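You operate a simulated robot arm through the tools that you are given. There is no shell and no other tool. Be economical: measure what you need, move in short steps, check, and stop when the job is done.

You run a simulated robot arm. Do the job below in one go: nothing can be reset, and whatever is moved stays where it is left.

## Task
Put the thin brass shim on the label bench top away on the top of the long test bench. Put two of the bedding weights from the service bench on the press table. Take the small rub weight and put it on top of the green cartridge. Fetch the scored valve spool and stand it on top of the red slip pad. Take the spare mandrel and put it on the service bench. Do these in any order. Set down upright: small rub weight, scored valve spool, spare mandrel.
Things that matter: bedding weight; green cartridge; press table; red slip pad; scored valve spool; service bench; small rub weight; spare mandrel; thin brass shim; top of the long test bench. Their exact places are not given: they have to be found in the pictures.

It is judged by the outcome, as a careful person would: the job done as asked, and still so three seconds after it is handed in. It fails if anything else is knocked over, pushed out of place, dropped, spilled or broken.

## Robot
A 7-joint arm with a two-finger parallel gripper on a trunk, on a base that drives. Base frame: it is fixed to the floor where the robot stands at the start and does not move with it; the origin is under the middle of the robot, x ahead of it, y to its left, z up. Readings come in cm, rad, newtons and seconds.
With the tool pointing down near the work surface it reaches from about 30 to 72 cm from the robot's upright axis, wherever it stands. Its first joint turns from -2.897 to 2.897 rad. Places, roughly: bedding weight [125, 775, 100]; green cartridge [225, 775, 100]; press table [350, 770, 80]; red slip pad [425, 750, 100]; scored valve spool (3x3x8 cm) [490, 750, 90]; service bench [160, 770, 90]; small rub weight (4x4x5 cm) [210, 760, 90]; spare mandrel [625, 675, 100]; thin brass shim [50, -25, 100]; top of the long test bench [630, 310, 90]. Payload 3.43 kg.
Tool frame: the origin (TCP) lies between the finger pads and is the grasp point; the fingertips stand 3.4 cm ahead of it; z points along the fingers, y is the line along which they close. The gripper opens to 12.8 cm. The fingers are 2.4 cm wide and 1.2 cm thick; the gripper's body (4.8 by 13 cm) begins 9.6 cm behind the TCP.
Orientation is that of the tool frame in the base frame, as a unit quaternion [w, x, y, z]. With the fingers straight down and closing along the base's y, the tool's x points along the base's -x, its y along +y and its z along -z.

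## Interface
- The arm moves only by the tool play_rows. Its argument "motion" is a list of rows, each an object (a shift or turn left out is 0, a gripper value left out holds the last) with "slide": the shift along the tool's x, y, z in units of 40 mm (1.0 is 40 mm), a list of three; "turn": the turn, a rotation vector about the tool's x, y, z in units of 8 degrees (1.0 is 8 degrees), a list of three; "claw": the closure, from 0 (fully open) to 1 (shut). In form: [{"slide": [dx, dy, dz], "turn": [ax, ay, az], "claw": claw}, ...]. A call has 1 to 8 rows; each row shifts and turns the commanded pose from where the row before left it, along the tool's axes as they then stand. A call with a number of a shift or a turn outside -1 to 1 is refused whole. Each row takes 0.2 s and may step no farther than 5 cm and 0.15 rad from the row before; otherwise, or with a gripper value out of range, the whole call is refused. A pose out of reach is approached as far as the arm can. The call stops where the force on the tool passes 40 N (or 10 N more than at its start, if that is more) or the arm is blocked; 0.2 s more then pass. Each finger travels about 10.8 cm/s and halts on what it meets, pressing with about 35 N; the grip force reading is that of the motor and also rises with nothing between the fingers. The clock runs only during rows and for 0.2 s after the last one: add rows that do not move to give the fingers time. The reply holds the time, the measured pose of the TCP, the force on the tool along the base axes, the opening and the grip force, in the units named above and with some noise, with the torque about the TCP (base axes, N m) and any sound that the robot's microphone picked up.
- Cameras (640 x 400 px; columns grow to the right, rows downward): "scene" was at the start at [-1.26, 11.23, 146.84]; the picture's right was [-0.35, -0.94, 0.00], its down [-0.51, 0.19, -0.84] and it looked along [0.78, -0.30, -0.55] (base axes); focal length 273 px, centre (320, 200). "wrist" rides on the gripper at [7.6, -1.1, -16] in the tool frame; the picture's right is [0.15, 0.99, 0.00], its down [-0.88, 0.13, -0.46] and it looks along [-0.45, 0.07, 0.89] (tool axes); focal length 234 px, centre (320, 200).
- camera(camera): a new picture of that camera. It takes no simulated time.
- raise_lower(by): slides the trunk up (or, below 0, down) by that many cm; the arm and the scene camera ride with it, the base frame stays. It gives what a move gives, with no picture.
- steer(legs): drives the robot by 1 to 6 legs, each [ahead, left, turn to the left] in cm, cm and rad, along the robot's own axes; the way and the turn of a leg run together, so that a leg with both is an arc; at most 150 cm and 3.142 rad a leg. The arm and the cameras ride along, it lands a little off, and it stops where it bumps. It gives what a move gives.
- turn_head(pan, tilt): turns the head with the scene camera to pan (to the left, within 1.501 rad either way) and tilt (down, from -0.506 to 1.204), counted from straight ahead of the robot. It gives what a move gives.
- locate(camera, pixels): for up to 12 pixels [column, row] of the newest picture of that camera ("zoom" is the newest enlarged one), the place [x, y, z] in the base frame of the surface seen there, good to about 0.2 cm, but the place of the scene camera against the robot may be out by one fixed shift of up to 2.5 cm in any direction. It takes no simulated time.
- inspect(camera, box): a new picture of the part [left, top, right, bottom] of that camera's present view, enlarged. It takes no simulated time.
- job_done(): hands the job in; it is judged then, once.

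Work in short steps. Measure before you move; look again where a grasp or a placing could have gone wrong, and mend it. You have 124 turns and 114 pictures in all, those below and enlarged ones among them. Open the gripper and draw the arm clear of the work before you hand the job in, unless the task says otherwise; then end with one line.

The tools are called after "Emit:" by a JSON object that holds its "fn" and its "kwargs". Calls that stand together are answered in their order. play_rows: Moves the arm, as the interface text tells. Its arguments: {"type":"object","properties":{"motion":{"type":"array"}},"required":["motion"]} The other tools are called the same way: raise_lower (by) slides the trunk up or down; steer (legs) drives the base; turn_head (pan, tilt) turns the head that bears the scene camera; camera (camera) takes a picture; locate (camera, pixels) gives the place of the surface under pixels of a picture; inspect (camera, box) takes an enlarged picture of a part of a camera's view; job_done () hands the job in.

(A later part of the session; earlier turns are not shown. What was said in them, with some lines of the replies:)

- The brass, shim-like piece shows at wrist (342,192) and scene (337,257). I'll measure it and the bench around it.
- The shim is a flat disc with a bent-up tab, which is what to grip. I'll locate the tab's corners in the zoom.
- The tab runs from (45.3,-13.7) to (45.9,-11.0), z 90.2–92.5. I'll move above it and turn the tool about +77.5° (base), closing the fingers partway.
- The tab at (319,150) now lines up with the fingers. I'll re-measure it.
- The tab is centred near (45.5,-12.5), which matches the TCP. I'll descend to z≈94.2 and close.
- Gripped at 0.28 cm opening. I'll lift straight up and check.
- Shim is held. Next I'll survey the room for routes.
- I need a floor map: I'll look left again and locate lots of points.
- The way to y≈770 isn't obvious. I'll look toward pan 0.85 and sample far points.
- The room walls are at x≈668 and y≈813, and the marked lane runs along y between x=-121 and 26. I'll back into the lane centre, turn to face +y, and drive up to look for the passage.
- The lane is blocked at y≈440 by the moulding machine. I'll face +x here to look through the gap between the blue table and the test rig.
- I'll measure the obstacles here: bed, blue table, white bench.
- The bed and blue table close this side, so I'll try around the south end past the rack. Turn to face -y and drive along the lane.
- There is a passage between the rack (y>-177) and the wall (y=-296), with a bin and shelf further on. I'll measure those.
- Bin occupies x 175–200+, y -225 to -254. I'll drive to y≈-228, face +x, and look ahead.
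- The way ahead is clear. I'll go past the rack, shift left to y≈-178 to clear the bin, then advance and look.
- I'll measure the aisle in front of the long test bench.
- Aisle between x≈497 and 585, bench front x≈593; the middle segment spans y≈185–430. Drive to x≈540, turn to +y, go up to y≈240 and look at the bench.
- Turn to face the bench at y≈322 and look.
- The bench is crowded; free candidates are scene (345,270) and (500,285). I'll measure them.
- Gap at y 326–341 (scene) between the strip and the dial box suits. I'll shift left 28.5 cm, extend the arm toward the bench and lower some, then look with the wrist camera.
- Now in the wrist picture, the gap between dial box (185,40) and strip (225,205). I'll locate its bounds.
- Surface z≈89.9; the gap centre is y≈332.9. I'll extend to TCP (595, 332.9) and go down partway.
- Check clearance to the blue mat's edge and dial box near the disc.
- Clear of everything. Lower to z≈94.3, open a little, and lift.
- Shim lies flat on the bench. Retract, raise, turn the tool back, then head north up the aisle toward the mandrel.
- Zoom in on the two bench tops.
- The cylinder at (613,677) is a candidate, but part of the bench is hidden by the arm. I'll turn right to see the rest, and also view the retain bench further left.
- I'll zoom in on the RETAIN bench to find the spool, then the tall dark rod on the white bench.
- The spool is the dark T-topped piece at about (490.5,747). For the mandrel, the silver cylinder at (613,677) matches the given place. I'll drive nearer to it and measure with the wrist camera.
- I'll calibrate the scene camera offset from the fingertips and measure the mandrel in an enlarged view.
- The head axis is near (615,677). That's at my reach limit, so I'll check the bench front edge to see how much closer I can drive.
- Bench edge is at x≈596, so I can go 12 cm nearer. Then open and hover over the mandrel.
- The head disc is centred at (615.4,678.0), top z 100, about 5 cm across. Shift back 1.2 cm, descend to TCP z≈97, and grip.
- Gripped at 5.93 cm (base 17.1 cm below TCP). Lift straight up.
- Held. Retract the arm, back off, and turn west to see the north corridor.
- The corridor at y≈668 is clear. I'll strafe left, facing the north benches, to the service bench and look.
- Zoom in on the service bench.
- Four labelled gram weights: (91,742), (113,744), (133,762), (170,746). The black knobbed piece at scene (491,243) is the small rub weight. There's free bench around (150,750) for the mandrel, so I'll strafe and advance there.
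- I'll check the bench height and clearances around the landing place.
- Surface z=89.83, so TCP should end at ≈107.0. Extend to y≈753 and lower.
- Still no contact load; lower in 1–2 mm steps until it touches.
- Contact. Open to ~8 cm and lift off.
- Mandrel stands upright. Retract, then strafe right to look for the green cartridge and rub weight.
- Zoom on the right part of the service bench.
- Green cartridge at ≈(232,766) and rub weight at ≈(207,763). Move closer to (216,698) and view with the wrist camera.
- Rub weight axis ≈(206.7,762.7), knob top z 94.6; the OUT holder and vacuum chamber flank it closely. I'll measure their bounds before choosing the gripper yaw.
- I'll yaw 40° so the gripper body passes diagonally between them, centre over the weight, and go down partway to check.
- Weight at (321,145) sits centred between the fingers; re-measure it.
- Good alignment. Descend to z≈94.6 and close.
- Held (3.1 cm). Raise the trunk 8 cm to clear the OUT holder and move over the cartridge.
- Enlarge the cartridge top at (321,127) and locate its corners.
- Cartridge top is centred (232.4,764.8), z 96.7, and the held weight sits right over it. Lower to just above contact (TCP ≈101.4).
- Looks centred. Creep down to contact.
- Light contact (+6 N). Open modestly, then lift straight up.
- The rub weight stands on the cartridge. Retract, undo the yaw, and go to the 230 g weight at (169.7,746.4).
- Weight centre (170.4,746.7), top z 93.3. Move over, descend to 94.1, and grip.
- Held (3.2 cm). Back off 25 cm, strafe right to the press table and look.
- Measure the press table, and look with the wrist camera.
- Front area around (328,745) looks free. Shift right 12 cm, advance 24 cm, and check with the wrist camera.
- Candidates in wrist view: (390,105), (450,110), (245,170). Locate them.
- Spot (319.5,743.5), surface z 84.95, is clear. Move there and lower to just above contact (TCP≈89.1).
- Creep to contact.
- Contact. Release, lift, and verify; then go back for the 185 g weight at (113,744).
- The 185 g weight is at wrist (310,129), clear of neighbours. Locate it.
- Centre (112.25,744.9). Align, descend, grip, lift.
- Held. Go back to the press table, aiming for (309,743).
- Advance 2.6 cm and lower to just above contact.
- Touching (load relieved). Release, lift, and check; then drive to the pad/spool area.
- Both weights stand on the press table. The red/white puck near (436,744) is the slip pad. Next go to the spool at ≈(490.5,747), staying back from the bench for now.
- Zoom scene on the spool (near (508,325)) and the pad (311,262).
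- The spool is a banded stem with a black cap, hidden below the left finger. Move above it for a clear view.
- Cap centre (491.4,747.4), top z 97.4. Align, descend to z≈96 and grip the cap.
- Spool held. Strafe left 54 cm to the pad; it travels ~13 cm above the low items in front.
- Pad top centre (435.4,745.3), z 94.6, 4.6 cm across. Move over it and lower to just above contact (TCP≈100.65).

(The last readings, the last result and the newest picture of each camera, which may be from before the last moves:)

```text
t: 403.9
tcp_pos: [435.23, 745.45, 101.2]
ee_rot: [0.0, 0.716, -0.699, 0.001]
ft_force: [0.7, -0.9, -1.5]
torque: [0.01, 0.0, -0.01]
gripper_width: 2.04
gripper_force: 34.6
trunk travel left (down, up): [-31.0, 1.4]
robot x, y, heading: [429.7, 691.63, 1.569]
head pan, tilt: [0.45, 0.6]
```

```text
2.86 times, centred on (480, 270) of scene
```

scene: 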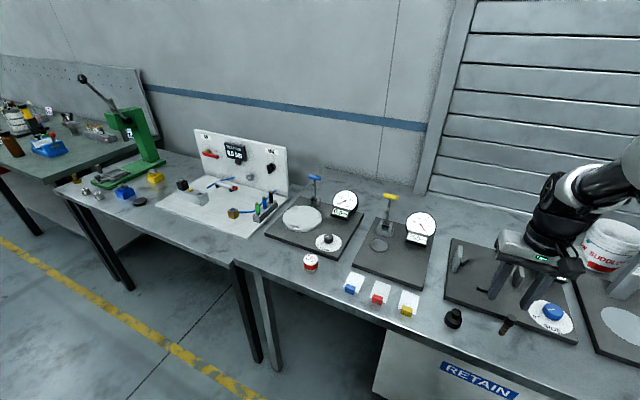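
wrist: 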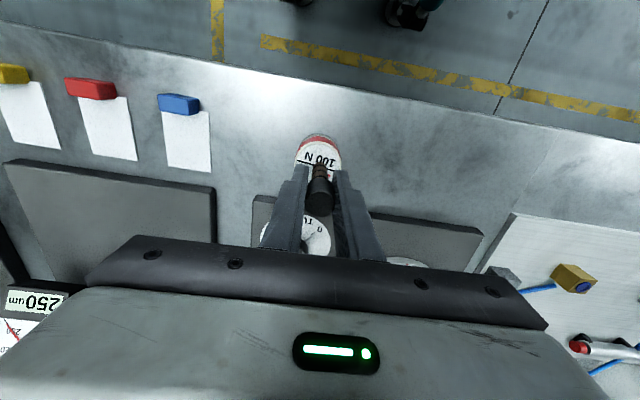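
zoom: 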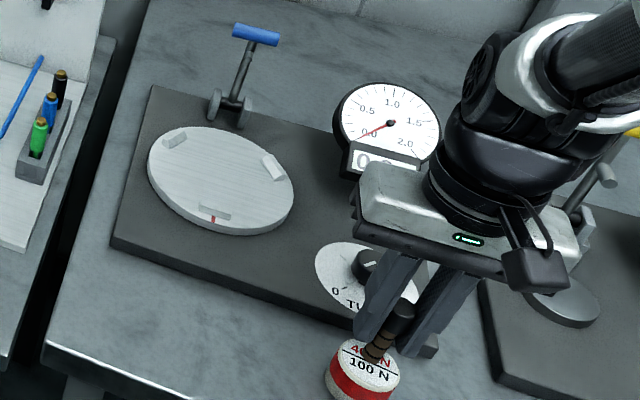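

Spool bottom hangs over the pad's centre. Creep down to contact.

Emit:
{"fn": "play_rows", "kwargs": {"motion": [{"slide": [0, 0, 0.08]}, {}]}}

Emit:
{"fn": "play_rows", "kwargs": {"motion": [{"slide": [0, 0, 0.04]}, {}]}}

```text
t: 404.4
tcp_pos: [435.24, 745.44, 100.91]
ee_rot: [0.001, 0.715, -0.699, 0.0]
ft_force: [0.5, -0.3, 0.2]
torque: [-0.01, 0.01, -0.01]
gripper_width: 2.08
gripper_force: 35.3
trunk travel left (down, up): [-31.0, 1.4]
robot x, y, heading: [429.29, 691.81, 1.57]
head pan, tilt: [0.45, 0.6]
```

```text
t: 405.1
tcp_pos: [435.32, 745.5, 100.79]
ee_rot: [0.0, 0.716, -0.698, 0.0]
ft_force: [-0.7, 0.0, -0.6]
torque: [0.0, 0.0, 0.02]
gripper_width: 2.08
gripper_force: 35.0
trunk travel left (down, up): [-31.0, 1.4]
robot x, y, heading: [429.51, 691.15, 1.573]
head pan, tilt: [0.45, 0.6]
```

Emit:
{"fn": "play_rows", "kwargs": {"motion": [{"slide": [0, 0, 0.04]}, {}]}}

```text
t: 405.6
tcp_pos: [435.34, 745.43, 100.6]
ee_rot: [0.001, 0.716, -0.698, 0.001]
ft_force: [-0.5, -0.3, -0.6]
torque: [-0.01, -0.02, 0.0]
gripper_width: 2.08
gripper_force: 34.5
trunk travel left (down, up): [-31.0, 1.4]
robot x, y, heading: [429.81, 691.45, 1.574]
head pan, tilt: [0.45, 0.6]
```

Emit:
{"fn": "play_rows", "kwargs": {"motion": [{"slide": [0, 0, 0.03]}, {}]}}

```text
t: 406.2
tcp_pos: [435.51, 745.28, 100.49]
ee_rot: [0.001, 0.716, -0.698, 0.001]
ft_force: [0.3, -0.1, 2.1]
torque: [-0.01, 0.01, -0.02]
gripper_width: 2.08
gripper_force: 34.9
trunk travel left (down, up): [-31.0, 1.4]
robot x, y, heading: [429.62, 691.53, 1.57]
head pan, tilt: [0.45, 0.6]
```

Contact. Open and lift straight up.

Emit:
{"fn": "play_rows", "kwargs": {"motion": [{"claw": 0.75}, {"claw": 0.65}, {}, {"slide": [0, 0, -0.4]}, {"slide": [0, 0, -0.9]}, {"slide": [0, 0, -0.9]}, {"slide": [0, 0, -0.9]}]}}

Emit:
{"fn": "camera", "kwargs": {"camera": "wrist"}}

Emit:
{"fn": "inspect", "kwargs": {"camera": "scene", "box": [400, 200, 560, 340]}}

```text
t: 407.9
tcp_pos: [435.22, 745.36, 112.95]
ee_rot: [0.001, 0.715, -0.699, 0.0]
ft_force: [0.7, -0.5, -0.3]
torque: [0.02, -0.03, -0.02]
gripper_width: 4.48
gripper_force: 0.1
trunk travel left (down, up): [-31.0, 1.4]
robot x, y, heading: [429.48, 691.4, 1.572]
head pan, tilt: [0.45, 0.6]
```

```text
19 pictures are left
```

wrist: 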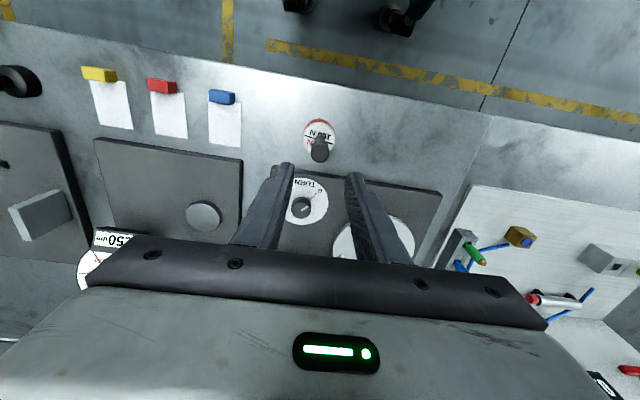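

```text
2.86 times, centred on (480, 270) of scene
```

zoom: 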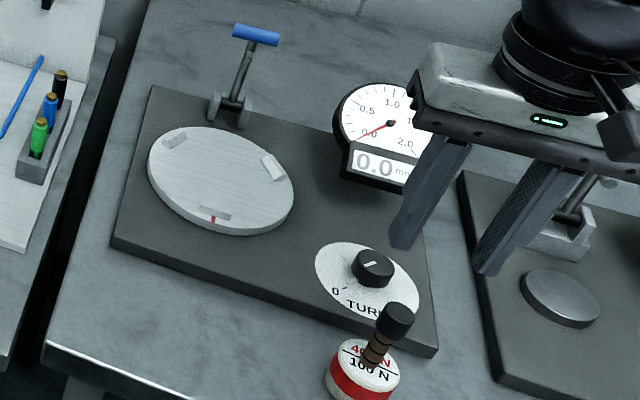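

The spool stands upright on the pad. Lift more and back the robot clear, opening the gripper, with a final look along the benches.

Emit:
{"fn": "play_rows", "kwargs": {"motion": [{"slide": [0, 0, -0.9]}, {"slide": [0, 0, -0.9], "claw": 0.0}]}}

Emit:
{"fn": "steer", "kwargs": {"legs": [[-25, 0, 0]]}}

Emit:
{"fn": "turn_head", "kwargs": {"pan": 0.75, "tilt": 0.4}}

Emit:
{"fn": "inspect", "kwargs": {"camera": "scene", "box": [0, 130, 400, 380]}}

Emit:
{"fn": "camera", "kwargs": {"camera": "scene"}}

```text
t: 408.4
tcp_pos: [435.3, 745.41, 120.06]
ee_rot: [0.0, 0.716, -0.698, 0.0]
ft_force: [-0.3, 0.8, 0.2]
torque: [0.0, 0.02, -0.06]
gripper_width: 12.73
gripper_force: 0.9
trunk travel left (down, up): [-31.0, 1.4]
robot x, y, heading: [429.66, 691.8, 1.57]
head pan, tilt: [0.45, 0.6]
```

```text
t: 410.3
tcp_pos: [435.26, 720.36, 119.99]
ee_rot: [0.0, 0.716, -0.698, 0.0]
ft_force: [-0.6, -0.8, -0.2]
torque: [-0.01, 0.03, -0.01]
gripper_width: 12.83
gripper_force: 0.0
trunk travel left (down, up): [-31.0, 1.4]
robot x, y, heading: [429.31, 666.62, 1.571]
head pan, tilt: [0.45, 0.6]
```

```text
t: 411.1
tcp_pos: [435.28, 720.35, 119.93]
ee_rot: [0.001, 0.715, -0.699, 0.001]
ft_force: [0.2, 0.5, -0.1]
torque: [0.02, -0.01, 0.02]
gripper_width: 12.81
gripper_force: 0.0
trunk travel left (down, up): [-31.0, 1.4]
robot x, y, heading: [429.49, 666.43, 1.568]
head pan, tilt: [0.75, 0.4]
```

```text
1.60 times, centred on (200, 255) of scene
```

zoom: 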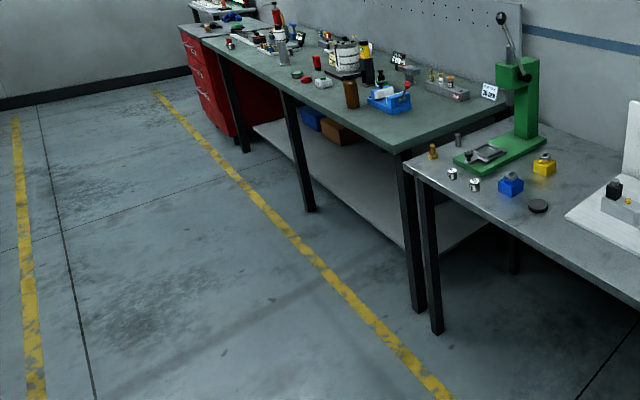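

```text
16 pictures are left
```

scene: 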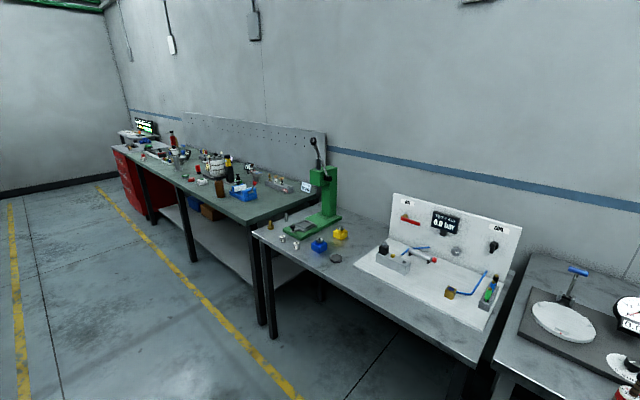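

The last view shows all the placements still standing and the arm is clear of the work, so I'm handing in.

Emit:
{"fn": "job_done", "kwargs": {}}

```text
The job is handed in.
```

All five parts of the job are done and handed in; nothing was dropped or knocked over that I saw. I identified the spare mandrel (the silver cylinder with a dial head) and the red slip pad (the red-banded puck marked 400 N / 100 N) by the places given, as neither carries a name. The bedding weights moved were the 230 g and 185 g ones.
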